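You operate a simulated robot arm through the tools that you are given. There is no shell and no other tool.

Carry out the task below with a simulated robot arm. There is one attempt and no reset: what you move stays moved.

TASK
Fit two rubber feet to the mounting plate.
Fine: take both from the teal tub on the long steel table, one to each socket; fold the keeper flap down and tighten its nut; leave the rubber foot on the floor where it lies.
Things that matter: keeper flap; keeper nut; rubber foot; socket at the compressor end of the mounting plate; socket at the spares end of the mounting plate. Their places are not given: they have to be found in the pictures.

Only the result counts: the job must be done as asked and must still hold three seconds after the hand-in. Knocking over, shifting, dropping, spilling or breaking anything else fails it. Flat cloth is picked up by pressing the open fingertips on it (5 to 10 N) and closing them slowly along it; thin cloth reads only 2 to 8 mm in the jaws.

THE ROBOT
A 6-joint arm with a two-finger parallel gripper, fixed in place. Base frame: the origin is on the floor under the middle of its stand, x ahead of it, y to its left, z up; the work surface is at about z = 860. Lengths are in mm, angles in degrees, forces in N, time in s.
With the tool pointing down near the work surface it reaches from about 240 to 640 mm from the base axis. Its first joint turns from -66.0 to 66.0 degrees. Payload 2.7 kg.
The tool frame sits at the grasp point between the pads (the TCP): z along the fingers, y along the line on which they close. The tips reach 23 mm beyond it. Largest opening 94 mm; finger width 38, thickness 10; the body of the gripper, 54 by 96 mm, starts 39 mm behind the TCP.
Orientation is that of the tool frame in the base frame, as a unit quaternion [x, y, z, w]. With the fingers straight down and closing along the base's y, the tool's x points along the base's -x, its y along +y and its z along -z.

THE INTERFACE
- The arm moves only by the tool arm_command. Its argument "steps" is a list of rows, each an object of numbers (a shift or turn left out is 0, a gripper value left out holds the last): "dx", "dy", "dz": the shift along the base's x, y, z in mm; "rx", "ry", "rz": the turn, a rotation vector about the base's x, y, z in degrees; "claw": the finger opening in mm, from 0 to 94. In form: [{"dx": .., "dy": .., "dz": .., "rx": .., "ry": .., "rz": .., "claw": ..}, ...]. A call has 1 to 20 rows; each row is the pose to reach, as a shift and turn from the pose commanded when the call began. A row lasts 0.2 s, in which the tool goes at most 50 mm and 8.6 degrees; a call with a longer step from one row to the next is refused whole, and so is a gripper value outside its range. A pose out of reach is approached as far as the arm can. The call stops where the force on the tool passes 90 N (or 10 N more than at its start, if that is more) or the arm is blocked; 0.2 s more then pass. Each finger travels about 45 mm/s and halts on what it meets, pressing with about 39 N; the grip force reading is that of the motor and also rises with nothing between the fingers. The clock runs only during rows and for 0.2 s after the last one: add rows that repeat a pose to give the fingers time. It gives the time, the measured TCP pose, the force on the tool (base axes), the opening and the grip force at its end, in the units of the frame above (readings bear some noise), with the torque about the TCP (base axes, N m) and any sound that the robot's microphone picked up.
- Cameras (640 x 400 px; columns grow to the right, rows downward): "scene" is fixed at [62.4, -406.2, 1435.5]; the picture's right is [0.89, -0.45, 0.00], its down [-0.19, -0.38, -0.90] and it looks along [0.40, 0.81, -0.43] (base axes); focal length 368 px, centre (320, 200). "wrist" rides on the gripper at [86, 16, -75] in the tool frame; the picture's right is [-0.18, 0.98, 0.00], its down [-0.58, -0.11, -0.81] and it looks along [-0.79, -0.15, 0.59] (tool axes); focal length 243 px, centre (320, 200).
- grab_frame(camera): a new picture of that camera. The clock stands still meanwhile.
- locate(camera, pixels): for up to 12 pixels [column, row] of the newest picture of that camera ("zoom" is the newest enlarged one), the place [x, y, z] in the base frame of the surface seen there, good to about 2 mm, but the place of the scene camera against the robot may be out by one fixed shift of up to 25 mm in any direction. The clock stands still meanwhile.
- inspect(camera, box): a new picture of the part [left, top, right, bottom] of that camera's present view, enlarged. The clock stands still meanwhile.
- finish_job(): hands the job in; it is judged then, once.

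Open the gripper and draw the arm clear of the work before you hand the job in, unless the task says otherwise.

The tools are called as name(argument=value, ...) on one line, values as JSON. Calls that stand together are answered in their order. arm_command: Moves the arm, as the interface text tells. Its arguments: {"type":"object","properties":{"steps":{"type":"array","items":{"type":"object","properties":{"dx":{"type":"number"},"dy":{"type":"number"},"dz":{"type":"number"},"rx":{"type":"number"},"ry":{"type":"number"},"rz":{"type":"number"},"claw":{"type":"number"}}}}},"required":["steps"]} The other tools are called the same way: grab_frame (camera) takes a picture; locate (camera, pixels) gives the place of the surface under pixels of a picture; inspect (camera, box) takes an enlarged picture of a part of a camera's view; finish_job () hands the job in.

At the start:

```text
t: 0.0
tool_pos: [273.7, 197.2, 1196.6]
tcp_rot: [0.0, 1.0, 0.001, -0.001]
contact_force: [-0.5, 0.0, 0.0]
ft_torque: [0.01, 0.04, -0.02]
width: 94.3
finger_force: 0.0
```

scene: 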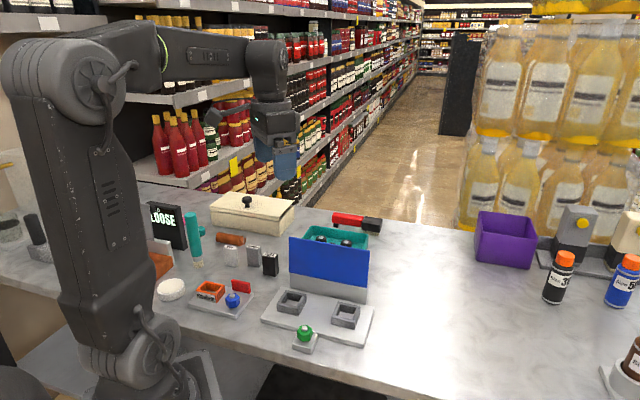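
wrist: 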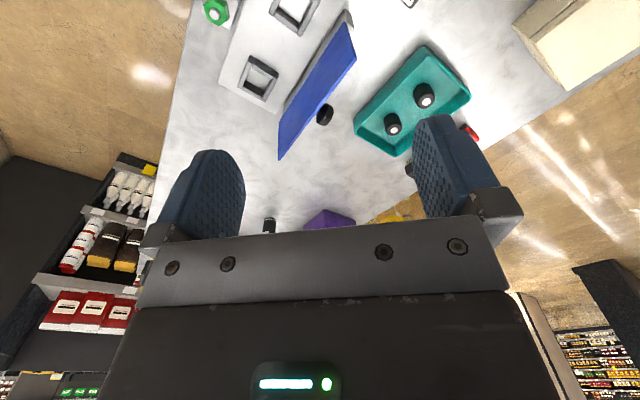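

The scene shows a plate with two sockets near (292,302) and (345,315), a blue upright flap at (330,262), a green nut at (305,333), and a teal tub at (335,238). I'll enlarge these areas first.

inspect(camera="scene", box=[240, 200, 400, 360])

inspect(camera="scene", box=[130, 180, 300, 330])

inspect(camera="wrist", box=[160, 0, 500, 220])

```text
2.50 times, centred on (320, 280) of scene
```

zoom: 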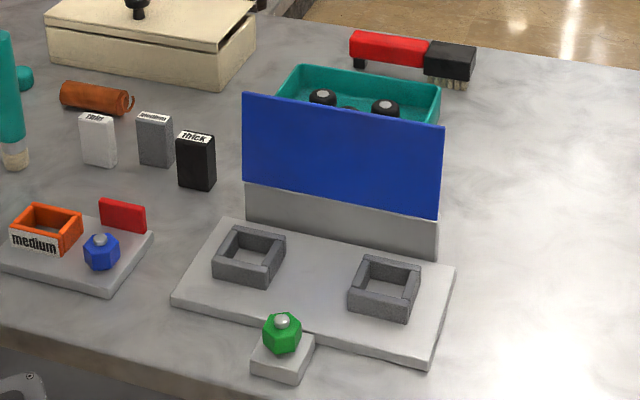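

```text
2.67 times, centred on (215, 255) of scene
```

zoom: 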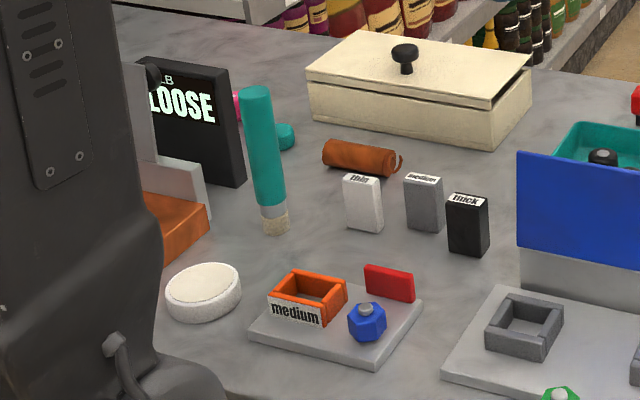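

```text
1.82 times, centred on (330, 110) of wrist
```

zoom: 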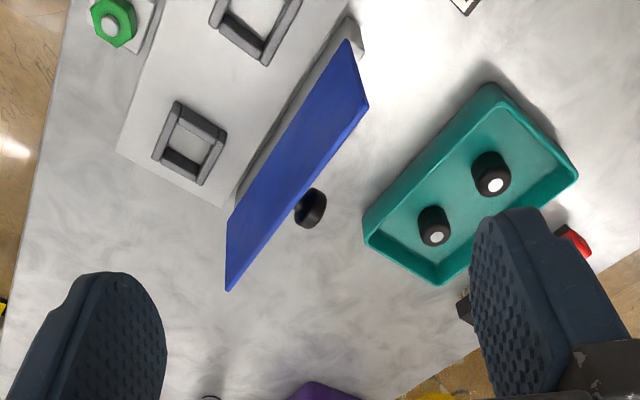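

The zoom shows two feet in the teal tub, a dark round thing behind the flap, and a sign that reads LOOSE. I'll look closer at the sign, the flap's rear and the nut.

inspect(camera="scene", box=[135, 190, 215, 240])

inspect(camera="wrist", box=[260, 40, 480, 170])

inspect(camera="scene", box=[280, 310, 340, 360])

inspect(camera="scene", box=[460, 180, 640, 400])

inspect(camera="scene", box=[0, 180, 130, 400])

```text
8.00 times, centred on (175, 215) of scene
```

zoom: 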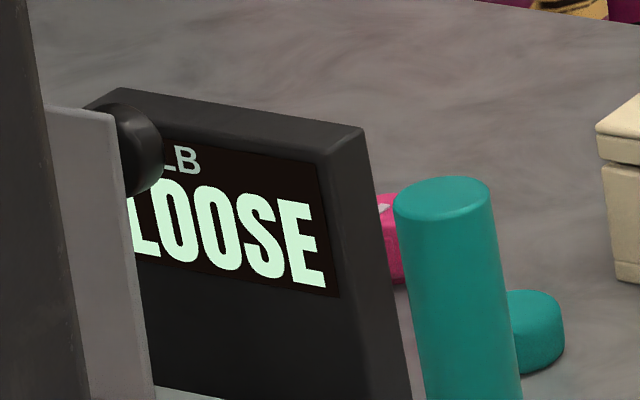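

```text
2.91 times, centred on (370, 105) of wrist
```

zoom: 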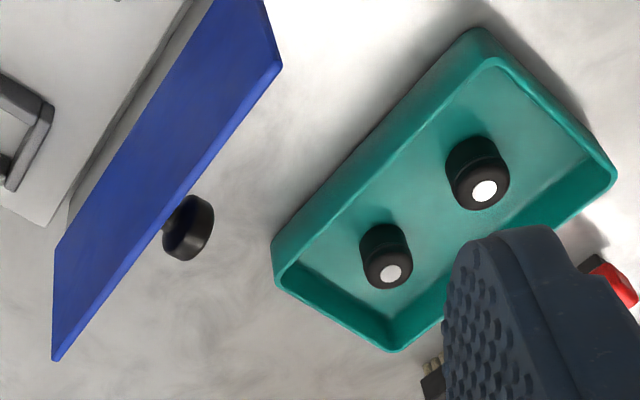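

```text
8.00 times, centred on (310, 335) of scene
```

zoom: 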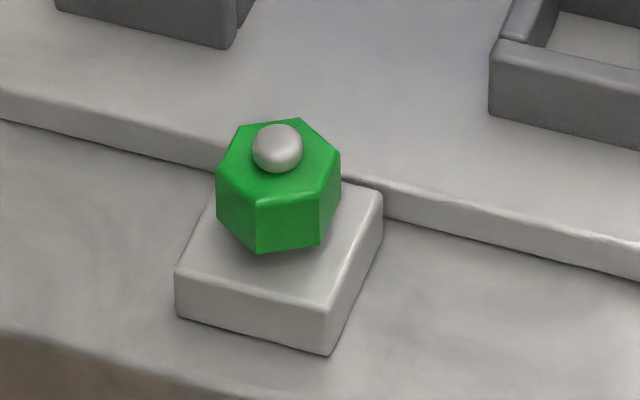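

```text
1.82 times, centred on (550, 290) of scene
```

zoom: 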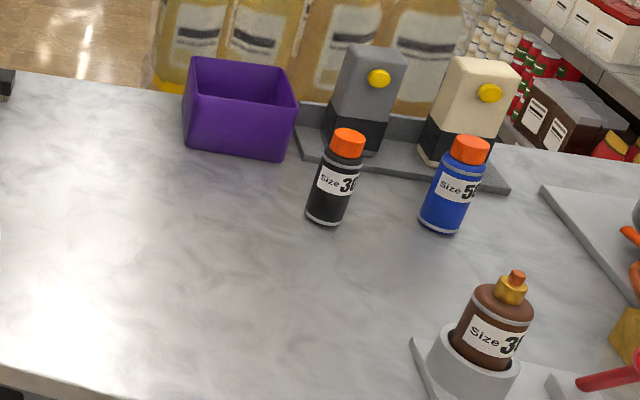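

```text
1.82 times, centred on (65, 290) of scene
```

zoom: 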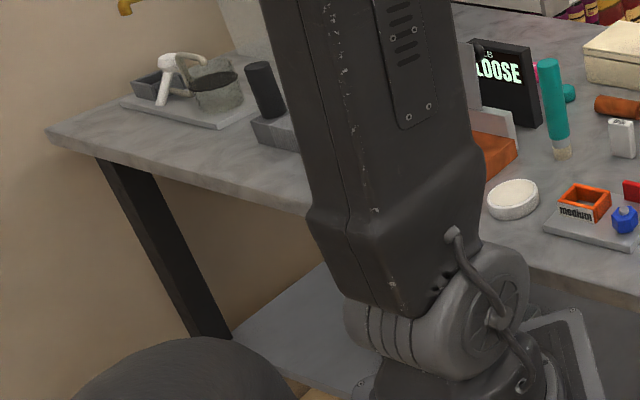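

The flap has a dark knob on its far face, and the "…LB LOOSE" sign seems to belong to another station. I'll locate the plate, sockets, flap, nut and tub from the wrist camera, which rides on the robot and so has no shift.

grab_frame(camera="wrist")

locate(camera="wrist", pixels=[[216, 11], [257, 78], [293, 9], [346, 27], [281, 158], [356, 57], [325, 114], [393, 125], [425, 97], [395, 150], [468, 97], [357, 123]])

locate(camera="scene", pixels=[[304, 330], [308, 346], [290, 237], [369, 251], [367, 300], [302, 275], [346, 308], [292, 295], [320, 239], [346, 243], [264, 318], [372, 340]])

```text
taken
```

wrist: 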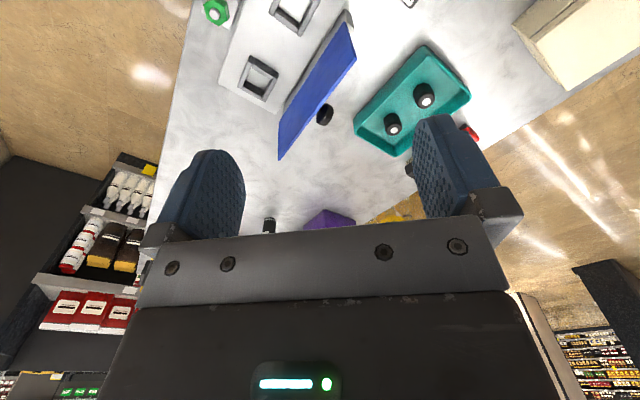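

```text
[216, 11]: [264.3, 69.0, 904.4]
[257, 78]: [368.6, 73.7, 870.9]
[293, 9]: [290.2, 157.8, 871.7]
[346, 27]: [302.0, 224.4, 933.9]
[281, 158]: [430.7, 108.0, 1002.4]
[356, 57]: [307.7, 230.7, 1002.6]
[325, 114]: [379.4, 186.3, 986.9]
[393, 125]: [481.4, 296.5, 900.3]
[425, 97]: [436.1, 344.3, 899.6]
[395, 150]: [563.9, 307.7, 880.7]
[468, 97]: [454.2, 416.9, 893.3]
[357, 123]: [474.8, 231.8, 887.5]
```

```text
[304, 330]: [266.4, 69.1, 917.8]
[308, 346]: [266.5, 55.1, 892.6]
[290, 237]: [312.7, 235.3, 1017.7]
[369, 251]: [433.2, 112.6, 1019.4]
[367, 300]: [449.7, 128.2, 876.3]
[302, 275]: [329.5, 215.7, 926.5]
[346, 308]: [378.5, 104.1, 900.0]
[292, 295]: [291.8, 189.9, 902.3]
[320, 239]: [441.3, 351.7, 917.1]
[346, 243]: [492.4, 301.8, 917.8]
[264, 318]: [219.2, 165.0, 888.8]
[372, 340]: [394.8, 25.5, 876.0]
```

The wrist readings put the flap's top edge along (1,-1) in base axes, from (308,231,1002) to (431,108,1002), so the plate is turned 45°. The scene camera's shift is about (+5,+5,+17). I'll turn the tool 45° at a safe height so its closing line runs along the plate, then look down.

arm_command(steps=[{"dx": 0, "dy": -15, "dz": -10, "rz": 8}, {"dx": 0, "dy": -30, "dz": -20, "rz": 16}, {"dx": 0, "dy": -45, "dz": -30, "rz": 24}, {"dx": 0, "dy": -60, "dz": -40, "rz": 32}, {"dx": 0, "dy": -75, "dz": -50, "rz": 40}, {"dx": 0, "dy": -90, "dz": -60, "rz": 45}, {"dx": 0, "dy": -90, "dz": -60, "rz": 45}])

grab_frame(camera="wrist")

grab_frame(camera="scene")

```text
t: 1.6
tool_pos: [273.4, 107.1, 1136.8]
tcp_rot: [-0.383, 0.924, 0.0, 0.0]
contact_force: [0.9, -0.2, 0.1]
ft_torque: [0.0, -0.04, 0.04]
width: 94.0
finger_force: 0.0
```

```text
taken
```

wrist: 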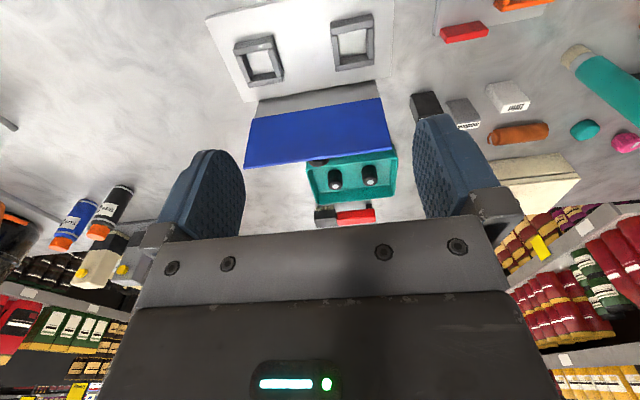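

```text
taken
```

scene: 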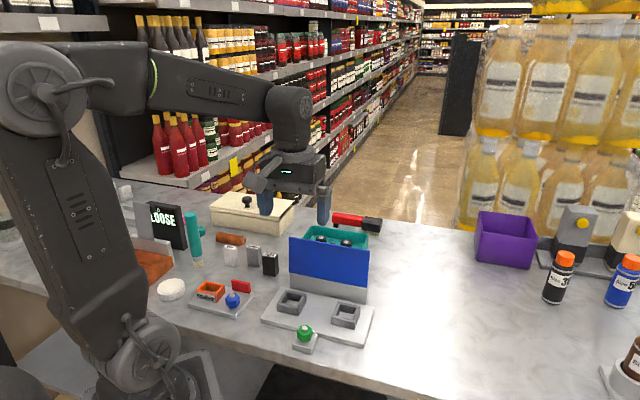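

The tool is now aligned with the plate; the sockets show at (262,62) and (352,42). I'll zoom in and locate the details.

inspect(camera="wrist", box=[200, 0, 410, 130])

locate(camera="zoom", pixels=[[162, 138], [245, 112], [268, 240], [185, 262], [412, 45], [525, 30], [548, 190], [432, 212], [200, 190], [480, 120], [140, 305], [560, 305]])

```text
3.05 times, centred on (305, 65) of wrist
```

zoom: 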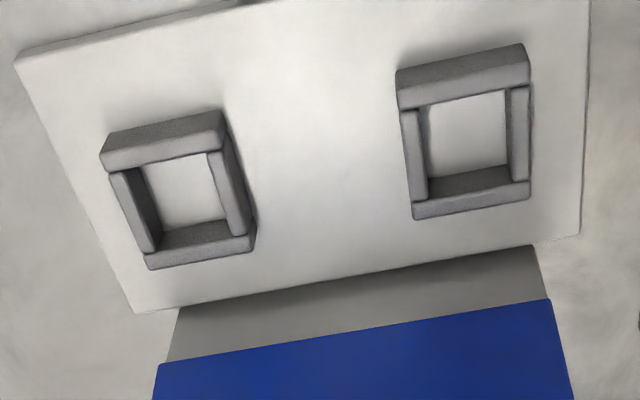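

```text
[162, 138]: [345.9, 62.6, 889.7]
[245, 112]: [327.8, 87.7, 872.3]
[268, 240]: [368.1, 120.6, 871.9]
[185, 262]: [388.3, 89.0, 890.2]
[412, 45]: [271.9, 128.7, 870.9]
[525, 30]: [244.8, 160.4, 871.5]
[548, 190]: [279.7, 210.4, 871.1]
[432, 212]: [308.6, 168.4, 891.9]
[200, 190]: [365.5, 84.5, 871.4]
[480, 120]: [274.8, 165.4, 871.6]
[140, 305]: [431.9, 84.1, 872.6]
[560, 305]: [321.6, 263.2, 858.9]
```

I'll zoom tighter on each socket to measure the wall tops and inner openings.

inspect(camera="wrist", box=[225, 25, 295, 95])

locate(camera="zoom", pixels=[[200, 150], [200, 300], [320, 200], [330, 100], [160, 260], [430, 260]])

inspect(camera="wrist", box=[320, 5, 390, 75])

locate(camera="zoom", pixels=[[200, 150], [200, 300], [320, 200], [330, 100], [160, 260], [430, 260]])

```text
5.71 times, centred on (260, 60) of wrist
```

zoom: 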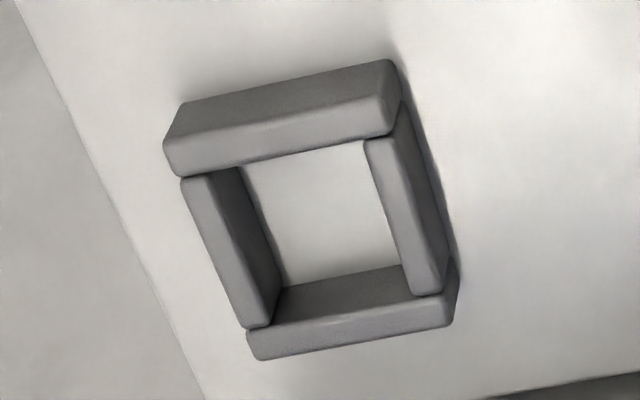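

```text
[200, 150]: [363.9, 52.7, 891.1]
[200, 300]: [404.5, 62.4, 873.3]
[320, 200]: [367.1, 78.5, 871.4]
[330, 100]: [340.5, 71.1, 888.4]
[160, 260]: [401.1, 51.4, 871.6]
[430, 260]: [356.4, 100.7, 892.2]
```

```text
5.71 times, centred on (355, 40) of wrist
```

zoom: 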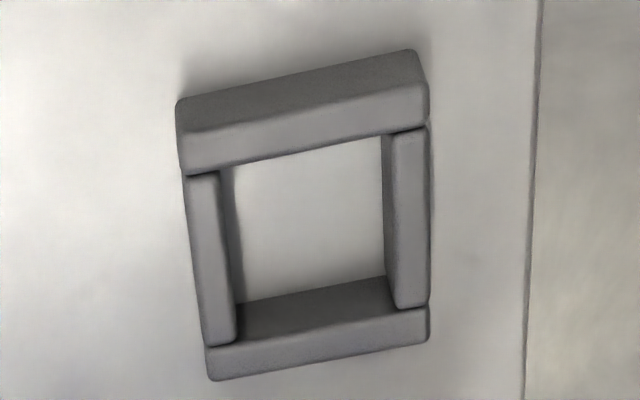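

```text
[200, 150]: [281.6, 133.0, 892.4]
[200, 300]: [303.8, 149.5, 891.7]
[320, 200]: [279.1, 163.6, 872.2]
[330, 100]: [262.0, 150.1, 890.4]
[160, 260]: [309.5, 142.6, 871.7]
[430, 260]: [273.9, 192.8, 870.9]
```

Wall tops are at z≈892 and the socket floor at z≈871.5. I'll locate the wall edges on this zoom of the second socket, then repeat on the first.

locate(camera="zoom", pixels=[[305, 127], [318, 342], [210, 258], [411, 218], [190, 160], [421, 105], [216, 366], [420, 325], [308, 142], [318, 334], [228, 255], [398, 220]])

inspect(camera="wrist", box=[225, 25, 295, 95])

locate(camera="zoom", pixels=[[285, 140], [350, 332], [226, 250], [400, 215], [175, 160], [388, 115], [262, 350], [445, 310], [285, 150], [350, 322], [245, 250], [388, 220]])

```text
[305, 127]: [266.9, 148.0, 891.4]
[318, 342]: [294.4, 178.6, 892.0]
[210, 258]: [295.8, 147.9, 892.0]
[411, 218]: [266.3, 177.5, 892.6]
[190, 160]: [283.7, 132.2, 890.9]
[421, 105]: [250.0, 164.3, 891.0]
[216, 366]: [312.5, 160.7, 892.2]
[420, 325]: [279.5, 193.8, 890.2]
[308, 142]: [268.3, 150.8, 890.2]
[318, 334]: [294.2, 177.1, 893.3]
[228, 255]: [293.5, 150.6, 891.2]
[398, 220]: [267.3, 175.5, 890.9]
```

```text
5.71 times, centred on (260, 60) of wrist
```

zoom: 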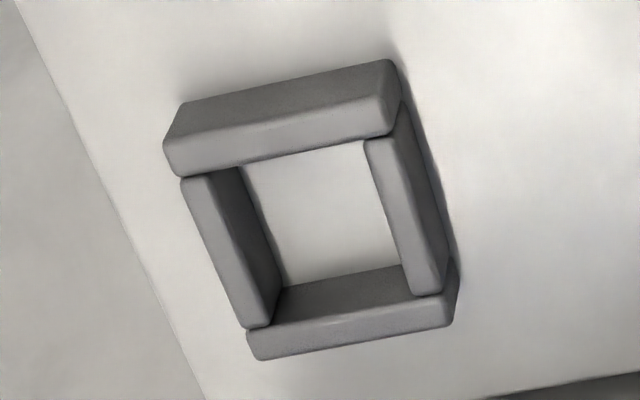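

```text
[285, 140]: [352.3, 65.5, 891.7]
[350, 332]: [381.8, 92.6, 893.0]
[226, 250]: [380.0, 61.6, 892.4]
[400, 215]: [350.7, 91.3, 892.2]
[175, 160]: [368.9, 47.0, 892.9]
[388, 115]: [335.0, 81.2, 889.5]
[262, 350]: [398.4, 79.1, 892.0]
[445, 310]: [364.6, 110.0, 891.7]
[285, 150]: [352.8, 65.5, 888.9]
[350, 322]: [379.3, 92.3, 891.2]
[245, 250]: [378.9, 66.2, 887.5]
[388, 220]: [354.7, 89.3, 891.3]
```

Socket centres come out at about A (366.5,78.5) and B (281,163), 120 mm apart, with openings about 36 mm square. Next I'll move along the plate normal at this height to look into the tub.

arm_command(steps=[{"dx": 30, "dy": 30, "dz": 0}, {"dx": 60, "dy": 60, "dz": 0}, {"dx": 90, "dy": 90, "dz": 0}, {"dx": 120, "dy": 120, "dz": 0}, {"dx": 140, "dy": 150, "dz": -20}, {"dx": 140, "dy": 160, "dz": -40}, {"dx": 140, "dy": 160, "dz": -40}])

grab_frame(camera="wrist")

grab_frame(camera="scene")

```text
t: 3.2
tool_pos: [412.9, 267.8, 1095.9]
tcp_rot: [-0.382, 0.924, 0.001, -0.001]
contact_force: [-1.2, 0.0, -0.8]
ft_torque: [-0.03, 0.03, 0.01]
width: 94.1
finger_force: 0.1
```

```text
taken
```

wrist: 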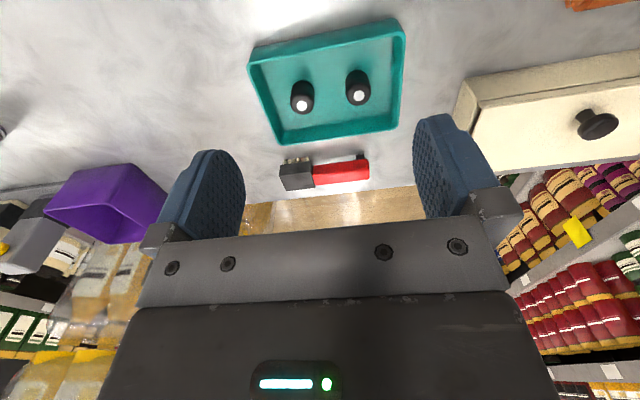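

```text
taken
```

scene: 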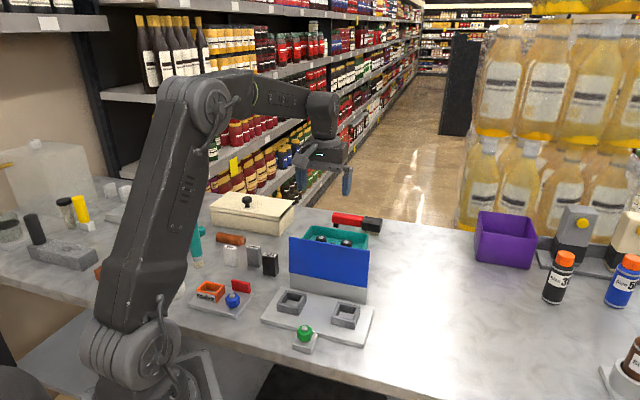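

The tub sits at (325,85) with two feet at (302,98) and (358,88). I'll zoom in and measure them.

inspect(camera="wrist", box=[240, 15, 410, 150])

inspect(camera="wrist", box=[280, 60, 380, 120])

locate(camera="zoom", pixels=[[205, 245], [560, 185], [200, 200], [240, 160], [550, 140], [545, 90], [380, 200], [130, 245], [285, 240], [480, 180], [635, 180], [560, 260]])

```text
2.96 times, centred on (325, 82) of wrist
```

zoom: 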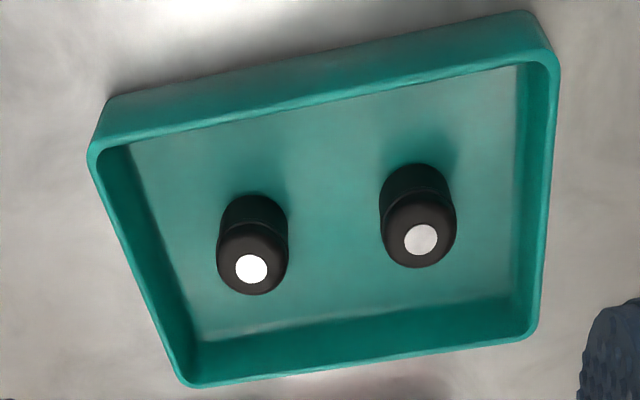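

```text
6.40 times, centred on (330, 90) of wrist
```

zoom: 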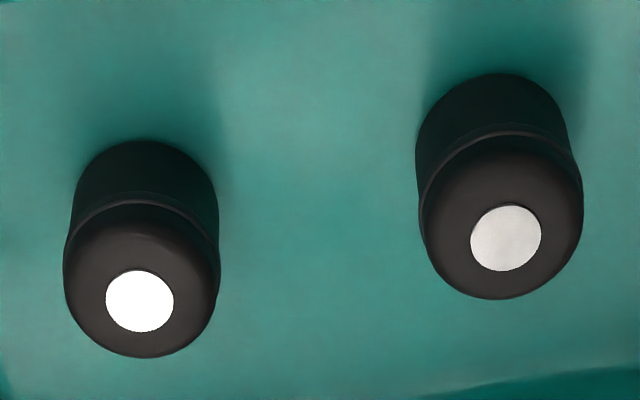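

```text
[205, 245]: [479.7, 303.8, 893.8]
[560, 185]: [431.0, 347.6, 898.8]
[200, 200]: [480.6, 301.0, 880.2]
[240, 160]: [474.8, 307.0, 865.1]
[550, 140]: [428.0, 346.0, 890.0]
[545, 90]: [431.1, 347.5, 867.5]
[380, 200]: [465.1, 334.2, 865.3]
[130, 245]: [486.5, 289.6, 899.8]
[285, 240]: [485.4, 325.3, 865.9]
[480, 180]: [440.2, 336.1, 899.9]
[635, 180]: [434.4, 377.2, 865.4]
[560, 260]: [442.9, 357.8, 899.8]
```

Feet stand on the tub floor (z≈865) with tops at z≈900. I'll locate the white disc centres and foot edges for diameter, plus the tub walls.

locate(camera="zoom", pixels=[[139, 300], [505, 237], [68, 275], [215, 275], [140, 350], [428, 215], [575, 200], [505, 292], [140, 225], [500, 165]])

inspect(camera="wrist", box=[240, 15, 410, 150])

locate(camera="zoom", pixels=[[96, 148], [550, 55], [535, 335], [185, 382], [320, 105], [365, 362], [130, 145], [515, 68], [520, 300], [200, 340], [548, 200], [135, 260]])

```text
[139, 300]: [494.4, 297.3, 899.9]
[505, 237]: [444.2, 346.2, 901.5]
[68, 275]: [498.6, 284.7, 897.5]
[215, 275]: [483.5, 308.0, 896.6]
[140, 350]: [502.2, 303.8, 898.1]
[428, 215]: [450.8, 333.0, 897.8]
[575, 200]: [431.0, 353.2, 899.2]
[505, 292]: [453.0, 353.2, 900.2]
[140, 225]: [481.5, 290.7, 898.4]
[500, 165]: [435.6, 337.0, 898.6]
```

```text
2.96 times, centred on (325, 82) of wrist
```

zoom: 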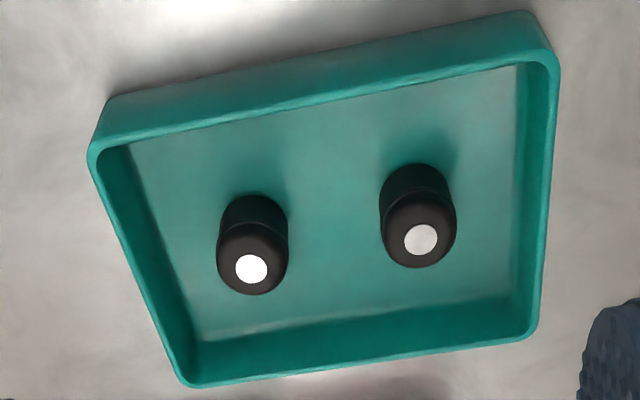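

```text
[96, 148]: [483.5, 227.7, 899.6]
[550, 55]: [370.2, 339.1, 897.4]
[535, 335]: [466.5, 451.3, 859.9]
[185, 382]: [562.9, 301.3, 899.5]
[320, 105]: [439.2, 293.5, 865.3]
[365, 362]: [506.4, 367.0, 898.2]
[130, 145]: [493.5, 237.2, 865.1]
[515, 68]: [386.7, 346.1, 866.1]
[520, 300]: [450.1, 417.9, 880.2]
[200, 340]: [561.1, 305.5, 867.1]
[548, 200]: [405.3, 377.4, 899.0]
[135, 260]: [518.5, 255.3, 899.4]
```

Foot centres: foot 1 ≈ (493,297), foot 2 ≈ (443,345), flange diameter about 28–30, tub floor 865, rim 899. I'll go above foot 1 and stop at z≈960 with the fingers partly closed to 56 mm to check alignment.

arm_command(steps=[{"dx": 30, "dy": 10, "dz": -20, "claw": 56}, {"dx": 60, "dy": 20, "dz": -50}, {"dx": 80, "dy": 29, "dz": -80}, {"dx": 80, "dy": 29, "dz": -110}, {"dx": 80, "dy": 29, "dz": -136}, {"dx": 80, "dy": 29, "dz": -136}, {"dx": 80, "dy": 29, "dz": -136}])

grab_frame(camera="wrist")

grab_frame(camera="scene")

```text
t: 4.8
tool_pos: [493.8, 297.2, 960.8]
tcp_rot: [-0.382, 0.924, 0.0, 0.0]
contact_force: [0.4, -0.4, 0.6]
ft_torque: [0.0, -0.01, 0.0]
width: 56.2
finger_force: 0.0
```

```text
taken
```

wrist: 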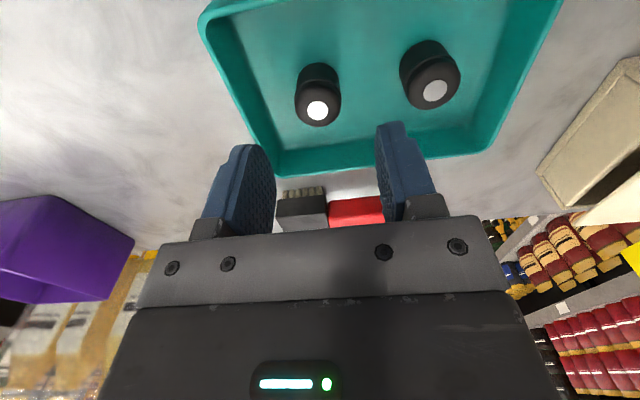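

```text
taken
```

scene: 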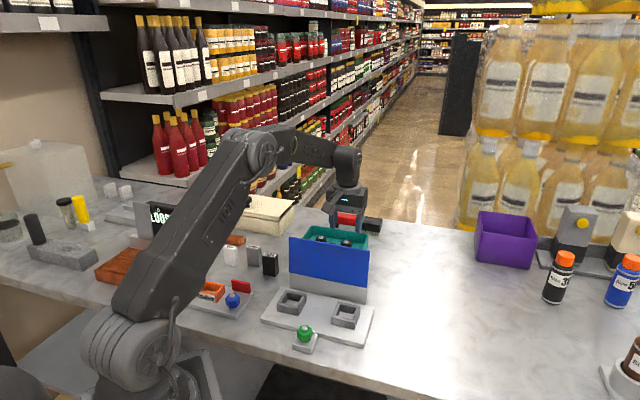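

At z=961 foot 1's disc is at (317,110) between the fingers. I'll zoom and re-measure both feet from this close view.

inspect(camera="wrist", box=[280, 40, 480, 140])

locate(camera="wrist", pixels=[[317, 110], [434, 91], [299, 107], [338, 107], [318, 123], [316, 92], [404, 90], [457, 80], [436, 106], [428, 65], [318, 70], [370, 90]])

```text
3.20 times, centred on (380, 90) of wrist
```

zoom: 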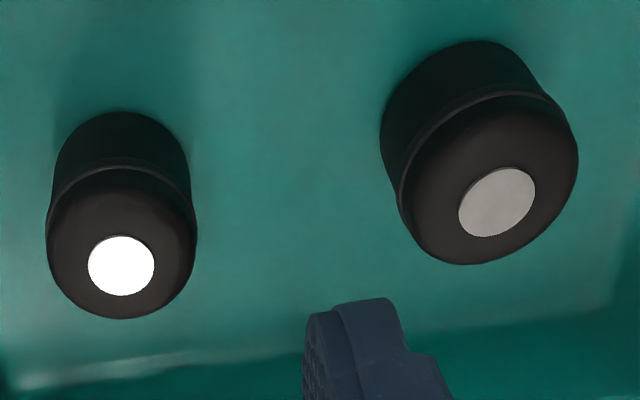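

```text
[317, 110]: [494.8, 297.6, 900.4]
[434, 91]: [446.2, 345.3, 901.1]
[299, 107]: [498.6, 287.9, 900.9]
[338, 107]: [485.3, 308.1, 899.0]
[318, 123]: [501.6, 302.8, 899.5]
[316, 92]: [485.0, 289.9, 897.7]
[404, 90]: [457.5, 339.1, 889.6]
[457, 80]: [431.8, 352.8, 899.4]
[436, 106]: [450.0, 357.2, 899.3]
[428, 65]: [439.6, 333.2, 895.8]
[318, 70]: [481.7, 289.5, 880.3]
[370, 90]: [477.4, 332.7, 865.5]
```

TCP (493.8,297.2) is within about 1 mm of foot 1's centre (≈493.5,297.3). I'll descend to z≈910, so the tips grip only the top 13 mm, then close.

arm_command(steps=[{"dz": -20}, {"dz": -36}, {"dz": -46}, {"dz": -50.5}, {"dz": -50.5}, {"dz": -50.5, "claw": 36}, {"dz": -50.5, "claw": 20}, {"dz": -50.5, "claw": 20}, {"dz": -50.5, "claw": 20}, {"dz": -50.5, "claw": 20}])

grab_frame(camera="wrist")

```text
t: 7.0
tool_pos: [493.7, 296.0, 912.0]
tcp_rot: [-0.383, 0.924, 0.001, 0.0]
contact_force: [1.0, 0.4, -0.5]
ft_torque: [0.0, 0.0, -0.01]
width: 28.1
finger_force: 39.0
```

```text
taken
```

wrist: 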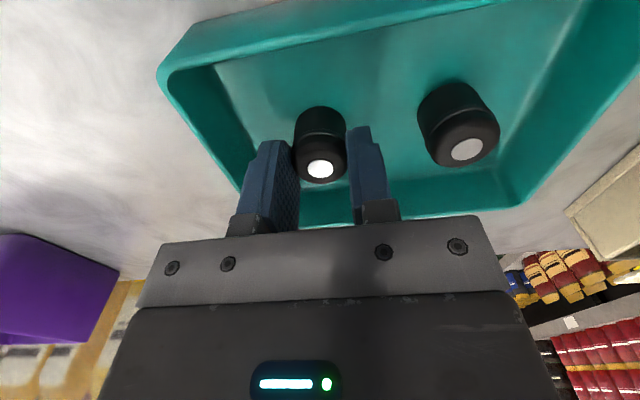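

The grip reads 28.1 mm at 39 N, so the foot is held. I'll lift it straight up clear of the flap (top z≈1002) and check.

arm_command(steps=[{"dz": 10}, {"dz": 25}, {"dz": 50}, {"dz": 80}, {"dz": 115}, {"dz": 150}, {"dz": 180}, {"dz": 190}, {"dz": 190}])

grab_frame(camera="wrist")

inspect(camera="wrist", box=[240, 60, 460, 240])

```text
t: 9.0
tool_pos: [493.5, 296.5, 1101.3]
tcp_rot: [-0.383, 0.924, 0.001, -0.001]
contact_force: [0.0, 0.4, -0.1]
ft_torque: [0.01, 0.01, 0.01]
width: 28.1
finger_force: 38.8
```

```text
taken
```

wrist: 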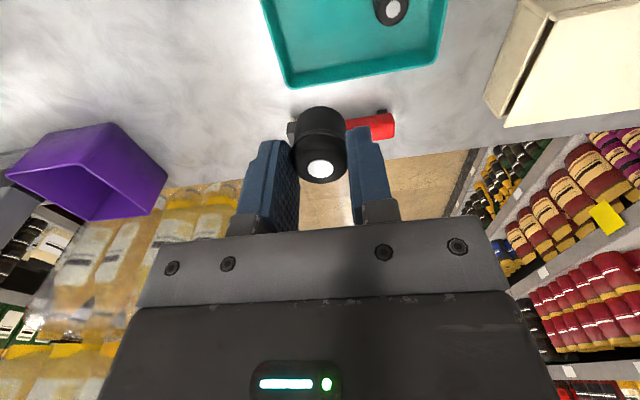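

```text
2.22 times, centred on (350, 150) of wrist
```

zoom: 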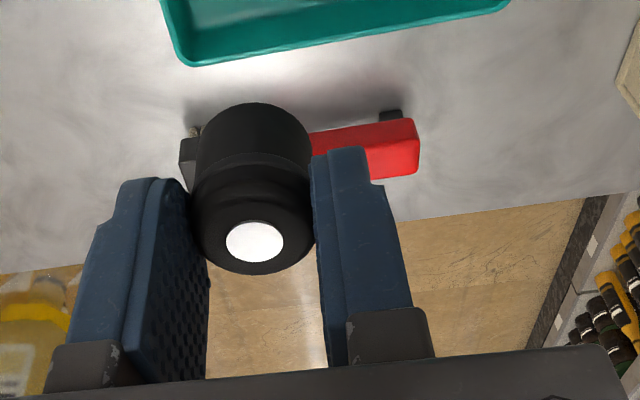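

The foot is held upright at the tips. I'll locate its disc and edges to get its offset from the TCP.

locate(camera="zoom", pixels=[[255, 242], [195, 225], [312, 225], [257, 270], [255, 180], [252, 115], [205, 140], [305, 140]])

```text
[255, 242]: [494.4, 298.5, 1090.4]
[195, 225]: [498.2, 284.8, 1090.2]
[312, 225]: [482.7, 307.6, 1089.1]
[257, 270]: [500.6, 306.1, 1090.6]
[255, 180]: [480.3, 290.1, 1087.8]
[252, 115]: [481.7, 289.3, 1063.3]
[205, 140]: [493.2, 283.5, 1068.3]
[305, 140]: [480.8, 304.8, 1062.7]
```

Foot top sits 11 mm below the TCP and its centre is within 1–2 mm of it. I'll carry it at this height over socket A and pause at z≈1000 to check the alignment.

arm_command(steps=[{"dx": -16, "dy": -27}, {"dx": -36, "dy": -62}, {"dx": -56, "dy": -96}, {"dx": -76, "dy": -131}, {"dx": -96, "dy": -165}, {"dx": -113, "dy": -195}, {"dx": -124, "dy": -214}, {"dx": -127, "dy": -219}, {"dx": -127, "dy": -219, "dz": -20}, {"dx": -127, "dy": -219, "dz": -55}, {"dx": -127, "dy": -219, "dz": -85}, {"dx": -127, "dy": -219, "dz": -100}, {"dx": -127, "dy": -219, "dz": -100}])

grab_frame(camera="wrist")

grab_frame(camera="scene")

```text
t: 11.8
tool_pos: [367.2, 77.8, 1000.9]
tcp_rot: [-0.383, 0.924, 0.001, -0.001]
contact_force: [0.1, -0.1, -0.3]
ft_torque: [0.01, -0.01, -0.03]
width: 28.0
finger_force: 38.9
```

```text
taken
```

wrist: 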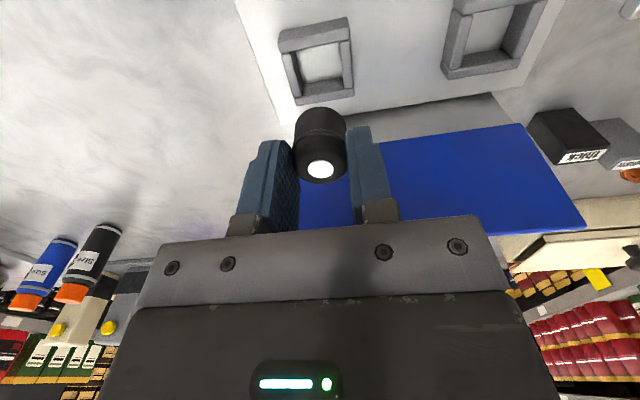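

```text
taken
```

scene: 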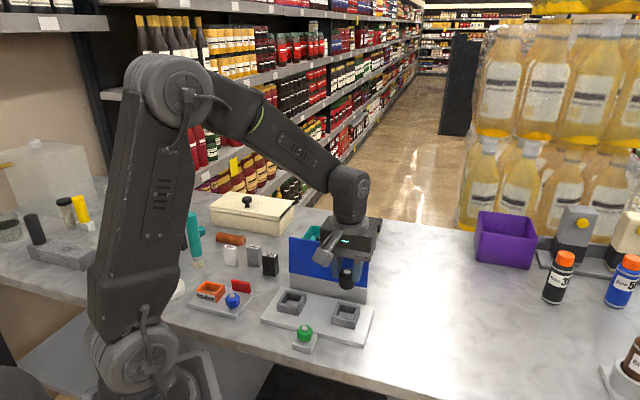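

Foot hangs over socket A, seen at (318,62) in the wrist view. I'll re-measure the socket's walls from here and check clearance between gripper and flap in the scene view.

inspect(camera="wrist", box=[260, 0, 380, 120])

inspect(camera="scene", box=[270, 180, 400, 350])

locate(camera="wrist", pixels=[[314, 38], [323, 98], [289, 76], [345, 66], [320, 60], [283, 48], [347, 30], [298, 102], [351, 91], [387, 145], [525, 128], [584, 224]])

```text
3.33 times, centred on (320, 60) of wrist
```

zoom: 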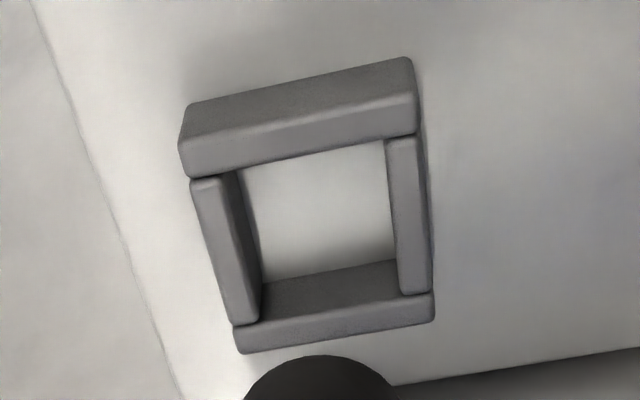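

```text
2.35 times, centred on (335, 265) of scene
```

zoom: 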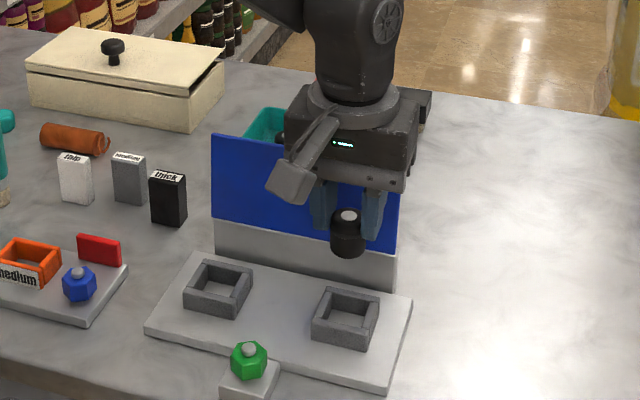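

```text
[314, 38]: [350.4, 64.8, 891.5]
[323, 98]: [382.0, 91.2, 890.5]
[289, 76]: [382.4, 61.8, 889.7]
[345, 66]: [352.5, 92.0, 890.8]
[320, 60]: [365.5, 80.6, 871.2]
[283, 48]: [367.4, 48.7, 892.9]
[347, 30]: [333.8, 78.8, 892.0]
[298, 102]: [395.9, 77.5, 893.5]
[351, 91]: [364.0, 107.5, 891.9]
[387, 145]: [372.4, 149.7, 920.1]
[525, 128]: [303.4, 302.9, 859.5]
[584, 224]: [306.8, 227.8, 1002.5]
```

Socket A's centre re-measures at about (366.3,77.8), matching the held foot within ~1 mm, and the gripper clears the flap by roughly 30 mm. I'll lower until the foot base is about 6 mm above the plate.

arm_command(steps=[{"dx": -0.5, "dy": -0.5, "dz": -25}, {"dx": -0.5, "dy": -0.5, "dz": -45}, {"dx": -0.5, "dy": -0.5, "dz": -58}, {"dx": -0.5, "dy": -0.5, "dz": -66}, {"dx": -0.5, "dy": -0.5, "dz": -72}, {"dx": -0.5, "dy": -0.5, "dz": -77}, {"dx": -0.5, "dy": -0.5, "dz": -77}])

grab_frame(camera="wrist")

inspect(camera="scene", box=[270, 230, 400, 360])

```text
t: 13.4
tool_pos: [366.1, 77.3, 924.1]
tcp_rot: [-0.382, 0.924, 0.002, -0.001]
contact_force: [0.6, -0.7, -1.1]
ft_torque: [-0.03, 0.0, 0.03]
width: 28.3
finger_force: 38.8
```

```text
taken
```

wrist: 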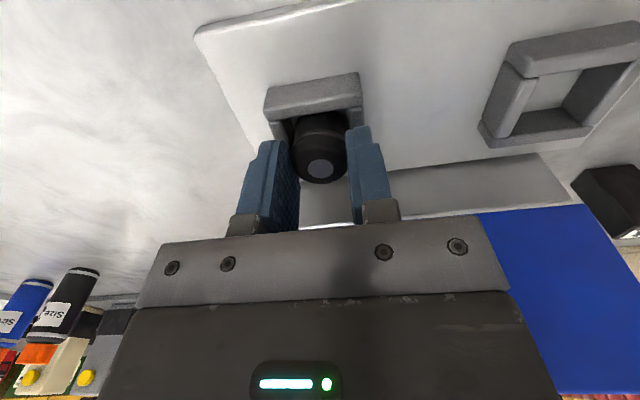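

```text
3.08 times, centred on (335, 295) of scene
```

zoom: 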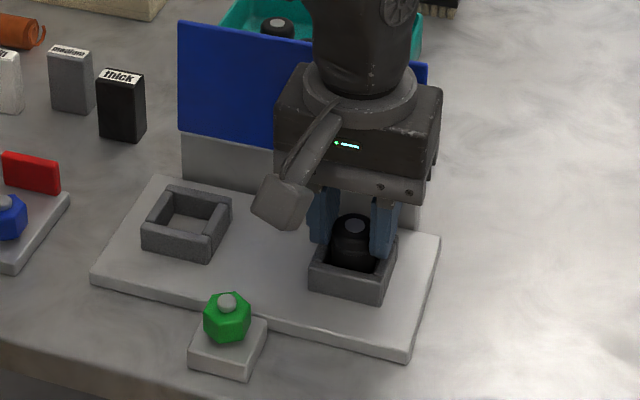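

The foot has entered socket A with no contact force (z=924). I'll lower in small steps until the base touches the plate.

arm_command(steps=[{"dz": -2}, {"dz": -4}, {"dz": -5}, {"dz": -5}])

```text
t: 14.4
tool_pos: [367.1, 76.9, 918.5]
tcp_rot: [-0.382, 0.924, 0.001, 0.0]
contact_force: [0.2, -0.1, -0.4]
ft_torque: [0.0, -0.01, -0.02]
width: 28.1
finger_force: 38.7
```

No contact yet at z=918.5 with the tips at about 895.5, just over the wall tops. I'll go down 1 mm at a time.

arm_command(steps=[{"dz": -0.7}, {"dz": -1.2}, {"dz": -1.2}])

```text
t: 15.2
tool_pos: [366.4, 77.3, 916.8]
tcp_rot: [-0.384, 0.924, 0.001, -0.001]
contact_force: [-0.3, 0.4, -0.2]
ft_torque: [-0.03, 0.0, 0.0]
width: 28.0
finger_force: 38.7
```

Still no contact at z=916.8. One more small step.

arm_command(steps=[{"dz": -0.6}, {"dz": -1.2}, {"dz": -1.2}])

grab_frame(camera="wrist")

inspect(camera="wrist", box=[240, 60, 400, 200])

```text
t: 16.0
tool_pos: [367.2, 77.3, 916.5]
tcp_rot: [-0.383, 0.924, 0.0, 0.0]
contact_force: [-2.4, -4.2, 11.5]
ft_torque: [-0.16, 0.1, -0.01]
width: 28.1
finger_force: 38.9
```

```text
taken
```

wrist: 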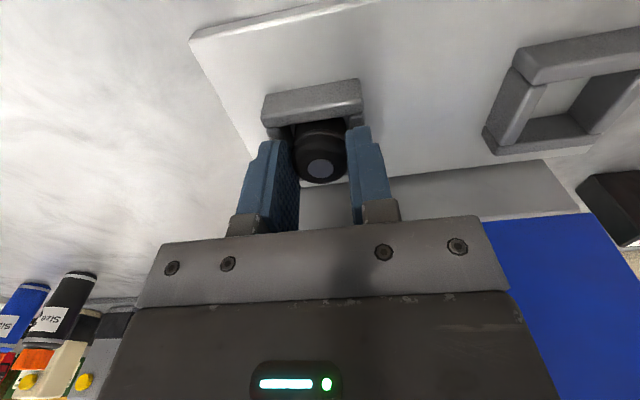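

```text
2.86 times, centred on (320, 130) of wrist
```

zoom: 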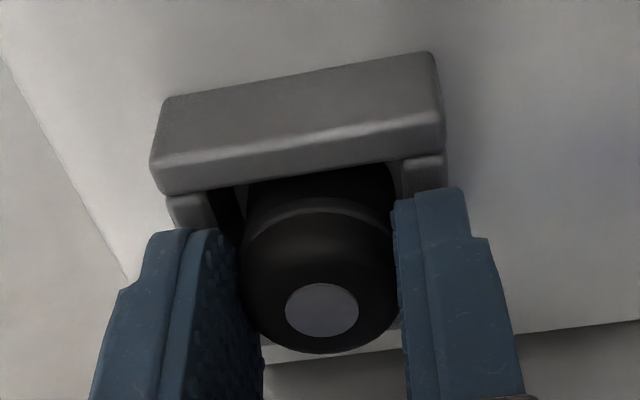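

There is 11.5 N of upward force, so the foot is seated on the plate. I'll relieve the press slightly and open the fingers gently to 44 mm.

arm_command(steps=[{"dz": 0.7}, {"dz": 0.7, "claw": 30}, {"dz": 0.7, "claw": 34}, {"dz": 1.0, "claw": 44}, {"dz": 1.0, "claw": 44}, {"dz": 1.0, "claw": 44}])

inspect(camera="wrist", box=[240, 60, 400, 200])

```text
t: 17.4
tool_pos: [366.3, 77.3, 917.8]
tcp_rot: [-0.383, 0.924, 0.0, 0.0]
contact_force: [-0.4, -0.3, -0.2]
ft_torque: [0.01, -0.04, -0.03]
width: 44.0
finger_force: 0.1
```

```text
2.86 times, centred on (320, 130) of wrist
```

zoom: 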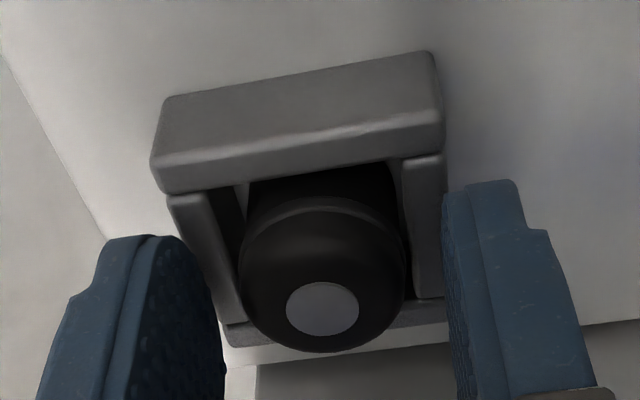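

Foot 1 stands released inside socket A. I'll rise to z≈1100, cross above the flap to foot 2 and stop at z≈960 to check.

arm_command(steps=[{"dz": 15}, {"dz": 50}, {"dz": 95}, {"dz": 140}, {"dz": 175}, {"dz": 183, "claw": 56}, {"dx": 8, "dy": 28, "dz": 183}, {"dx": 20, "dy": 70, "dz": 183}, {"dx": 33, "dy": 113, "dz": 183}, {"dx": 46, "dy": 158, "dz": 183}, {"dx": 58, "dy": 200, "dz": 183}, {"dx": 70, "dy": 240, "dz": 183}, {"dx": 77.7, "dy": 267, "dz": 170}, {"dx": 77.7, "dy": 268.2, "dz": 140}, {"dx": 77.7, "dy": 268.2, "dz": 105}, {"dx": 77.7, "dy": 268.2, "dz": 70}, {"dx": 77.7, "dy": 268.2, "dz": 48}, {"dx": 77.7, "dy": 268.2, "dz": 42}, {"dx": 77.7, "dy": 268.2, "dz": 42}])

grab_frame(camera="wrist")

inspect(camera="wrist", box=[260, 20, 420, 140])

grab_frame(camera="scene")

```text
t: 21.4
tool_pos: [442.8, 345.6, 958.0]
tcp_rot: [-0.382, 0.924, 0.0, -0.001]
contact_force: [-0.1, 0.6, 0.2]
ft_torque: [0.0, 0.03, -0.01]
width: 56.2
finger_force: 0.0
```

```text
taken
```

wrist: 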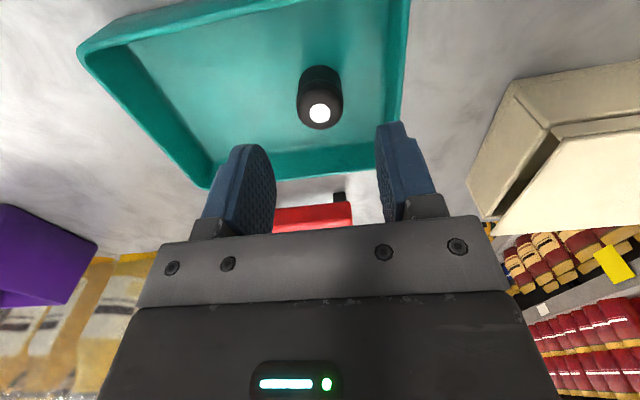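

```text
3.33 times, centred on (340, 80) of wrist
```

zoom: 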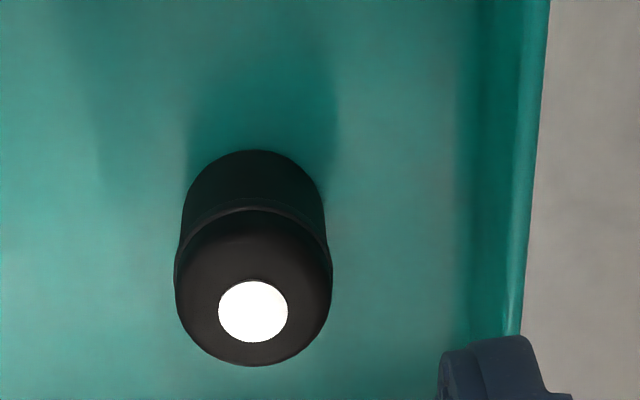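

```text
taken
```

scene: 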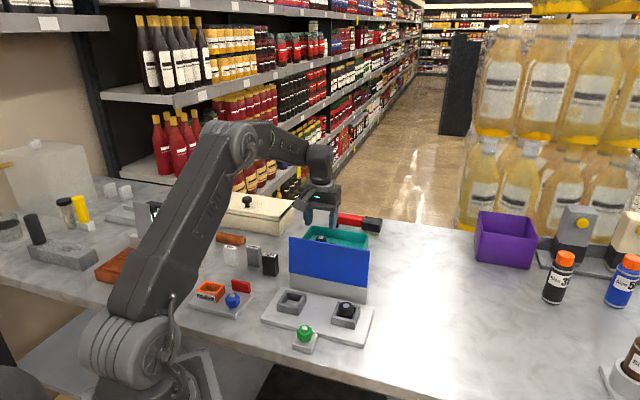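

Foot 1 is visible in socket A in the scene view at (346,308). I'll measure foot 2's disc and edges and the tub's right wall for finger clearance.

locate(camera="zoom", pixels=[[253, 311], [177, 290], [330, 285], [255, 362], [250, 215], [462, 200], [522, 200], [540, 200], [500, 200]])

```text
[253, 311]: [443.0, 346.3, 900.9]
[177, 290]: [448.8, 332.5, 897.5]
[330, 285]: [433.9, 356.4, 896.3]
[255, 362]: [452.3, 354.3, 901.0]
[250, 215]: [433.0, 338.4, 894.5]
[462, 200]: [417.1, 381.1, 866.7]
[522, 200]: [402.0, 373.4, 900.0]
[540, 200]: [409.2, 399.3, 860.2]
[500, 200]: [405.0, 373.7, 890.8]
```

Foot 2's centre ≈ (442.7,345.9) matches the TCP, and the tub wall is about 45 mm away. I'll narrow to 46 mm, descend to z≈911 and close.

arm_command(steps=[{"dz": 0, "claw": 46}, {"dz": -18}, {"dz": -34}, {"dz": -44}, {"dz": -47}, {"dz": -47}, {"dz": -47, "claw": 32}, {"dz": -47, "claw": 20}, {"dz": -47, "claw": 20}, {"dz": -47, "claw": 20}, {"dz": -47, "claw": 20}])

grab_frame(camera="wrist")

```text
t: 23.8
tool_pos: [443.3, 345.4, 912.4]
tcp_rot: [-0.383, 0.924, 0.001, 0.0]
contact_force: [-0.3, 0.6, 0.1]
ft_torque: [-0.01, 0.01, -0.02]
width: 28.1
finger_force: 39.2
```

```text
taken
```

wrist: 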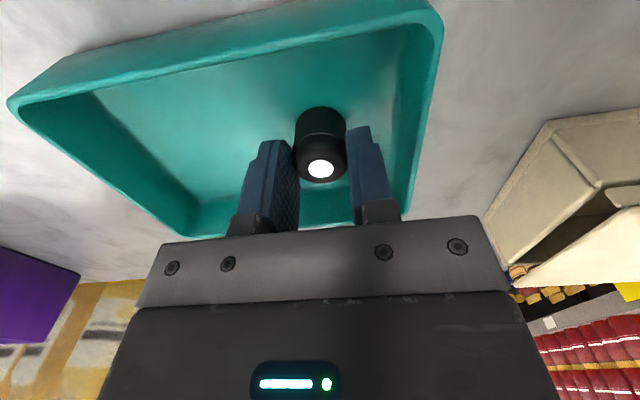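

Foot 2 is held at 28.1 mm. I'll lift it straight up to z≈1101, carry it over to socket B and pause at z≈1000.

arm_command(steps=[{"dz": 10}, {"dz": 30}, {"dz": 65}, {"dz": 105}, {"dz": 145}, {"dz": 180}, {"dz": 190}, {"dx": -12, "dy": -14, "dz": 190}, {"dx": -38, "dy": -43, "dz": 190}, {"dx": -66, "dy": -75, "dz": 190}, {"dx": -95, "dy": -108, "dz": 190}, {"dx": -123, "dy": -139, "dz": 190}, {"dx": -148, "dy": -168, "dz": 190}, {"dx": -160, "dy": -181, "dz": 190}, {"dx": -162, "dy": -183, "dz": 185}, {"dx": -162, "dy": -183, "dz": 160}, {"dx": -162, "dy": -183, "dz": 125}, {"dx": -162, "dy": -183, "dz": 98}, {"dx": -162, "dy": -183, "dz": 90}, {"dx": -162, "dy": -183, "dz": 90}])

grab_frame(camera="wrist")

inspect(camera="scene", box=[240, 200, 400, 350])

inspect(camera="wrist", box=[240, 0, 400, 200])

```text
t: 28.0
tool_pos: [281.4, 160.9, 1002.5]
tcp_rot: [-0.382, 0.924, 0.001, 0.0]
contact_force: [-0.1, -0.1, -0.9]
ft_torque: [-0.04, -0.03, 0.01]
width: 28.0
finger_force: 38.7
```

```text
taken
```

wrist: 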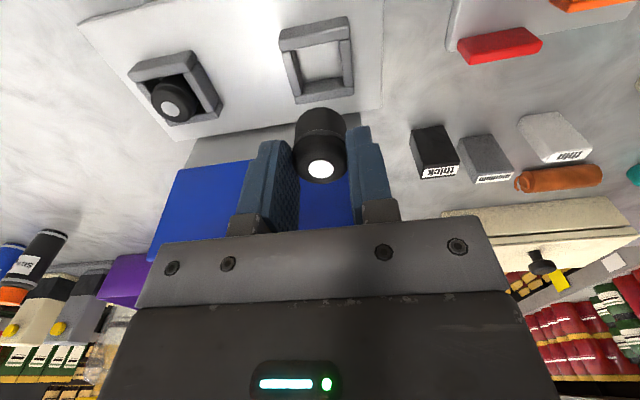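

```text
2.67 times, centred on (320, 275) of scene
```

zoom: 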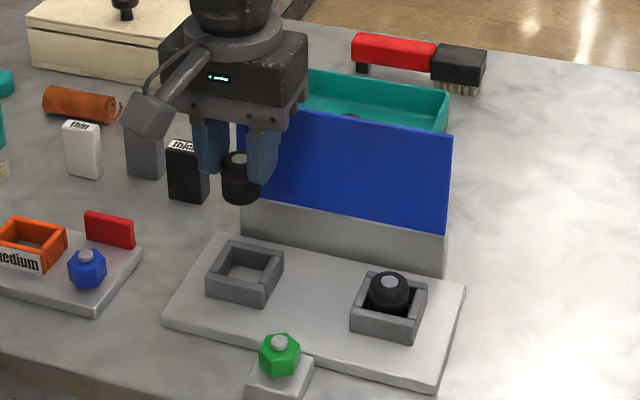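

```text
2.00 times, centred on (320, 100) of wrist
```

zoom: 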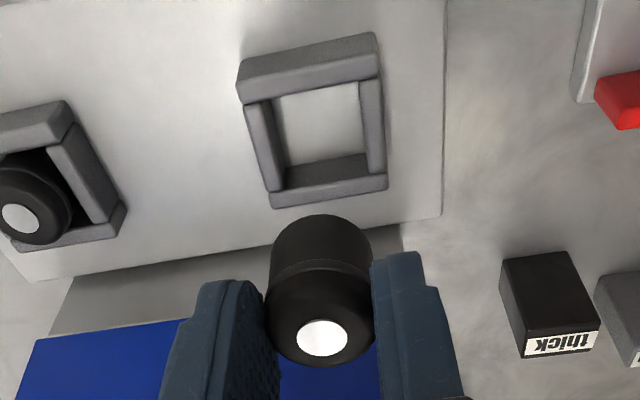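

Foot 2 hangs over socket B, seen at zoom (315,115). I'll locate socket wall tops and the held foot's disc and edges.

locate(camera="zoom", pixels=[[310, 82], [330, 192], [263, 150], [371, 120], [242, 95], [377, 70], [277, 203], [383, 182], [322, 337], [266, 315], [371, 315], [322, 362]])

```text
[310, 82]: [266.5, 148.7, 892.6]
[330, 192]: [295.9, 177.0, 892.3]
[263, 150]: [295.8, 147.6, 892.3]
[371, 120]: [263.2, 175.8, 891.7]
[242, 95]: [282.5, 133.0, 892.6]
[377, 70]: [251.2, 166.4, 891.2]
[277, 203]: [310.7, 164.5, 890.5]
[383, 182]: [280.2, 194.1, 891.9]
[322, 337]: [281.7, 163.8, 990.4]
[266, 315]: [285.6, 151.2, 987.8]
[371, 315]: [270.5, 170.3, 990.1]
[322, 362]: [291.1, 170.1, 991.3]
```

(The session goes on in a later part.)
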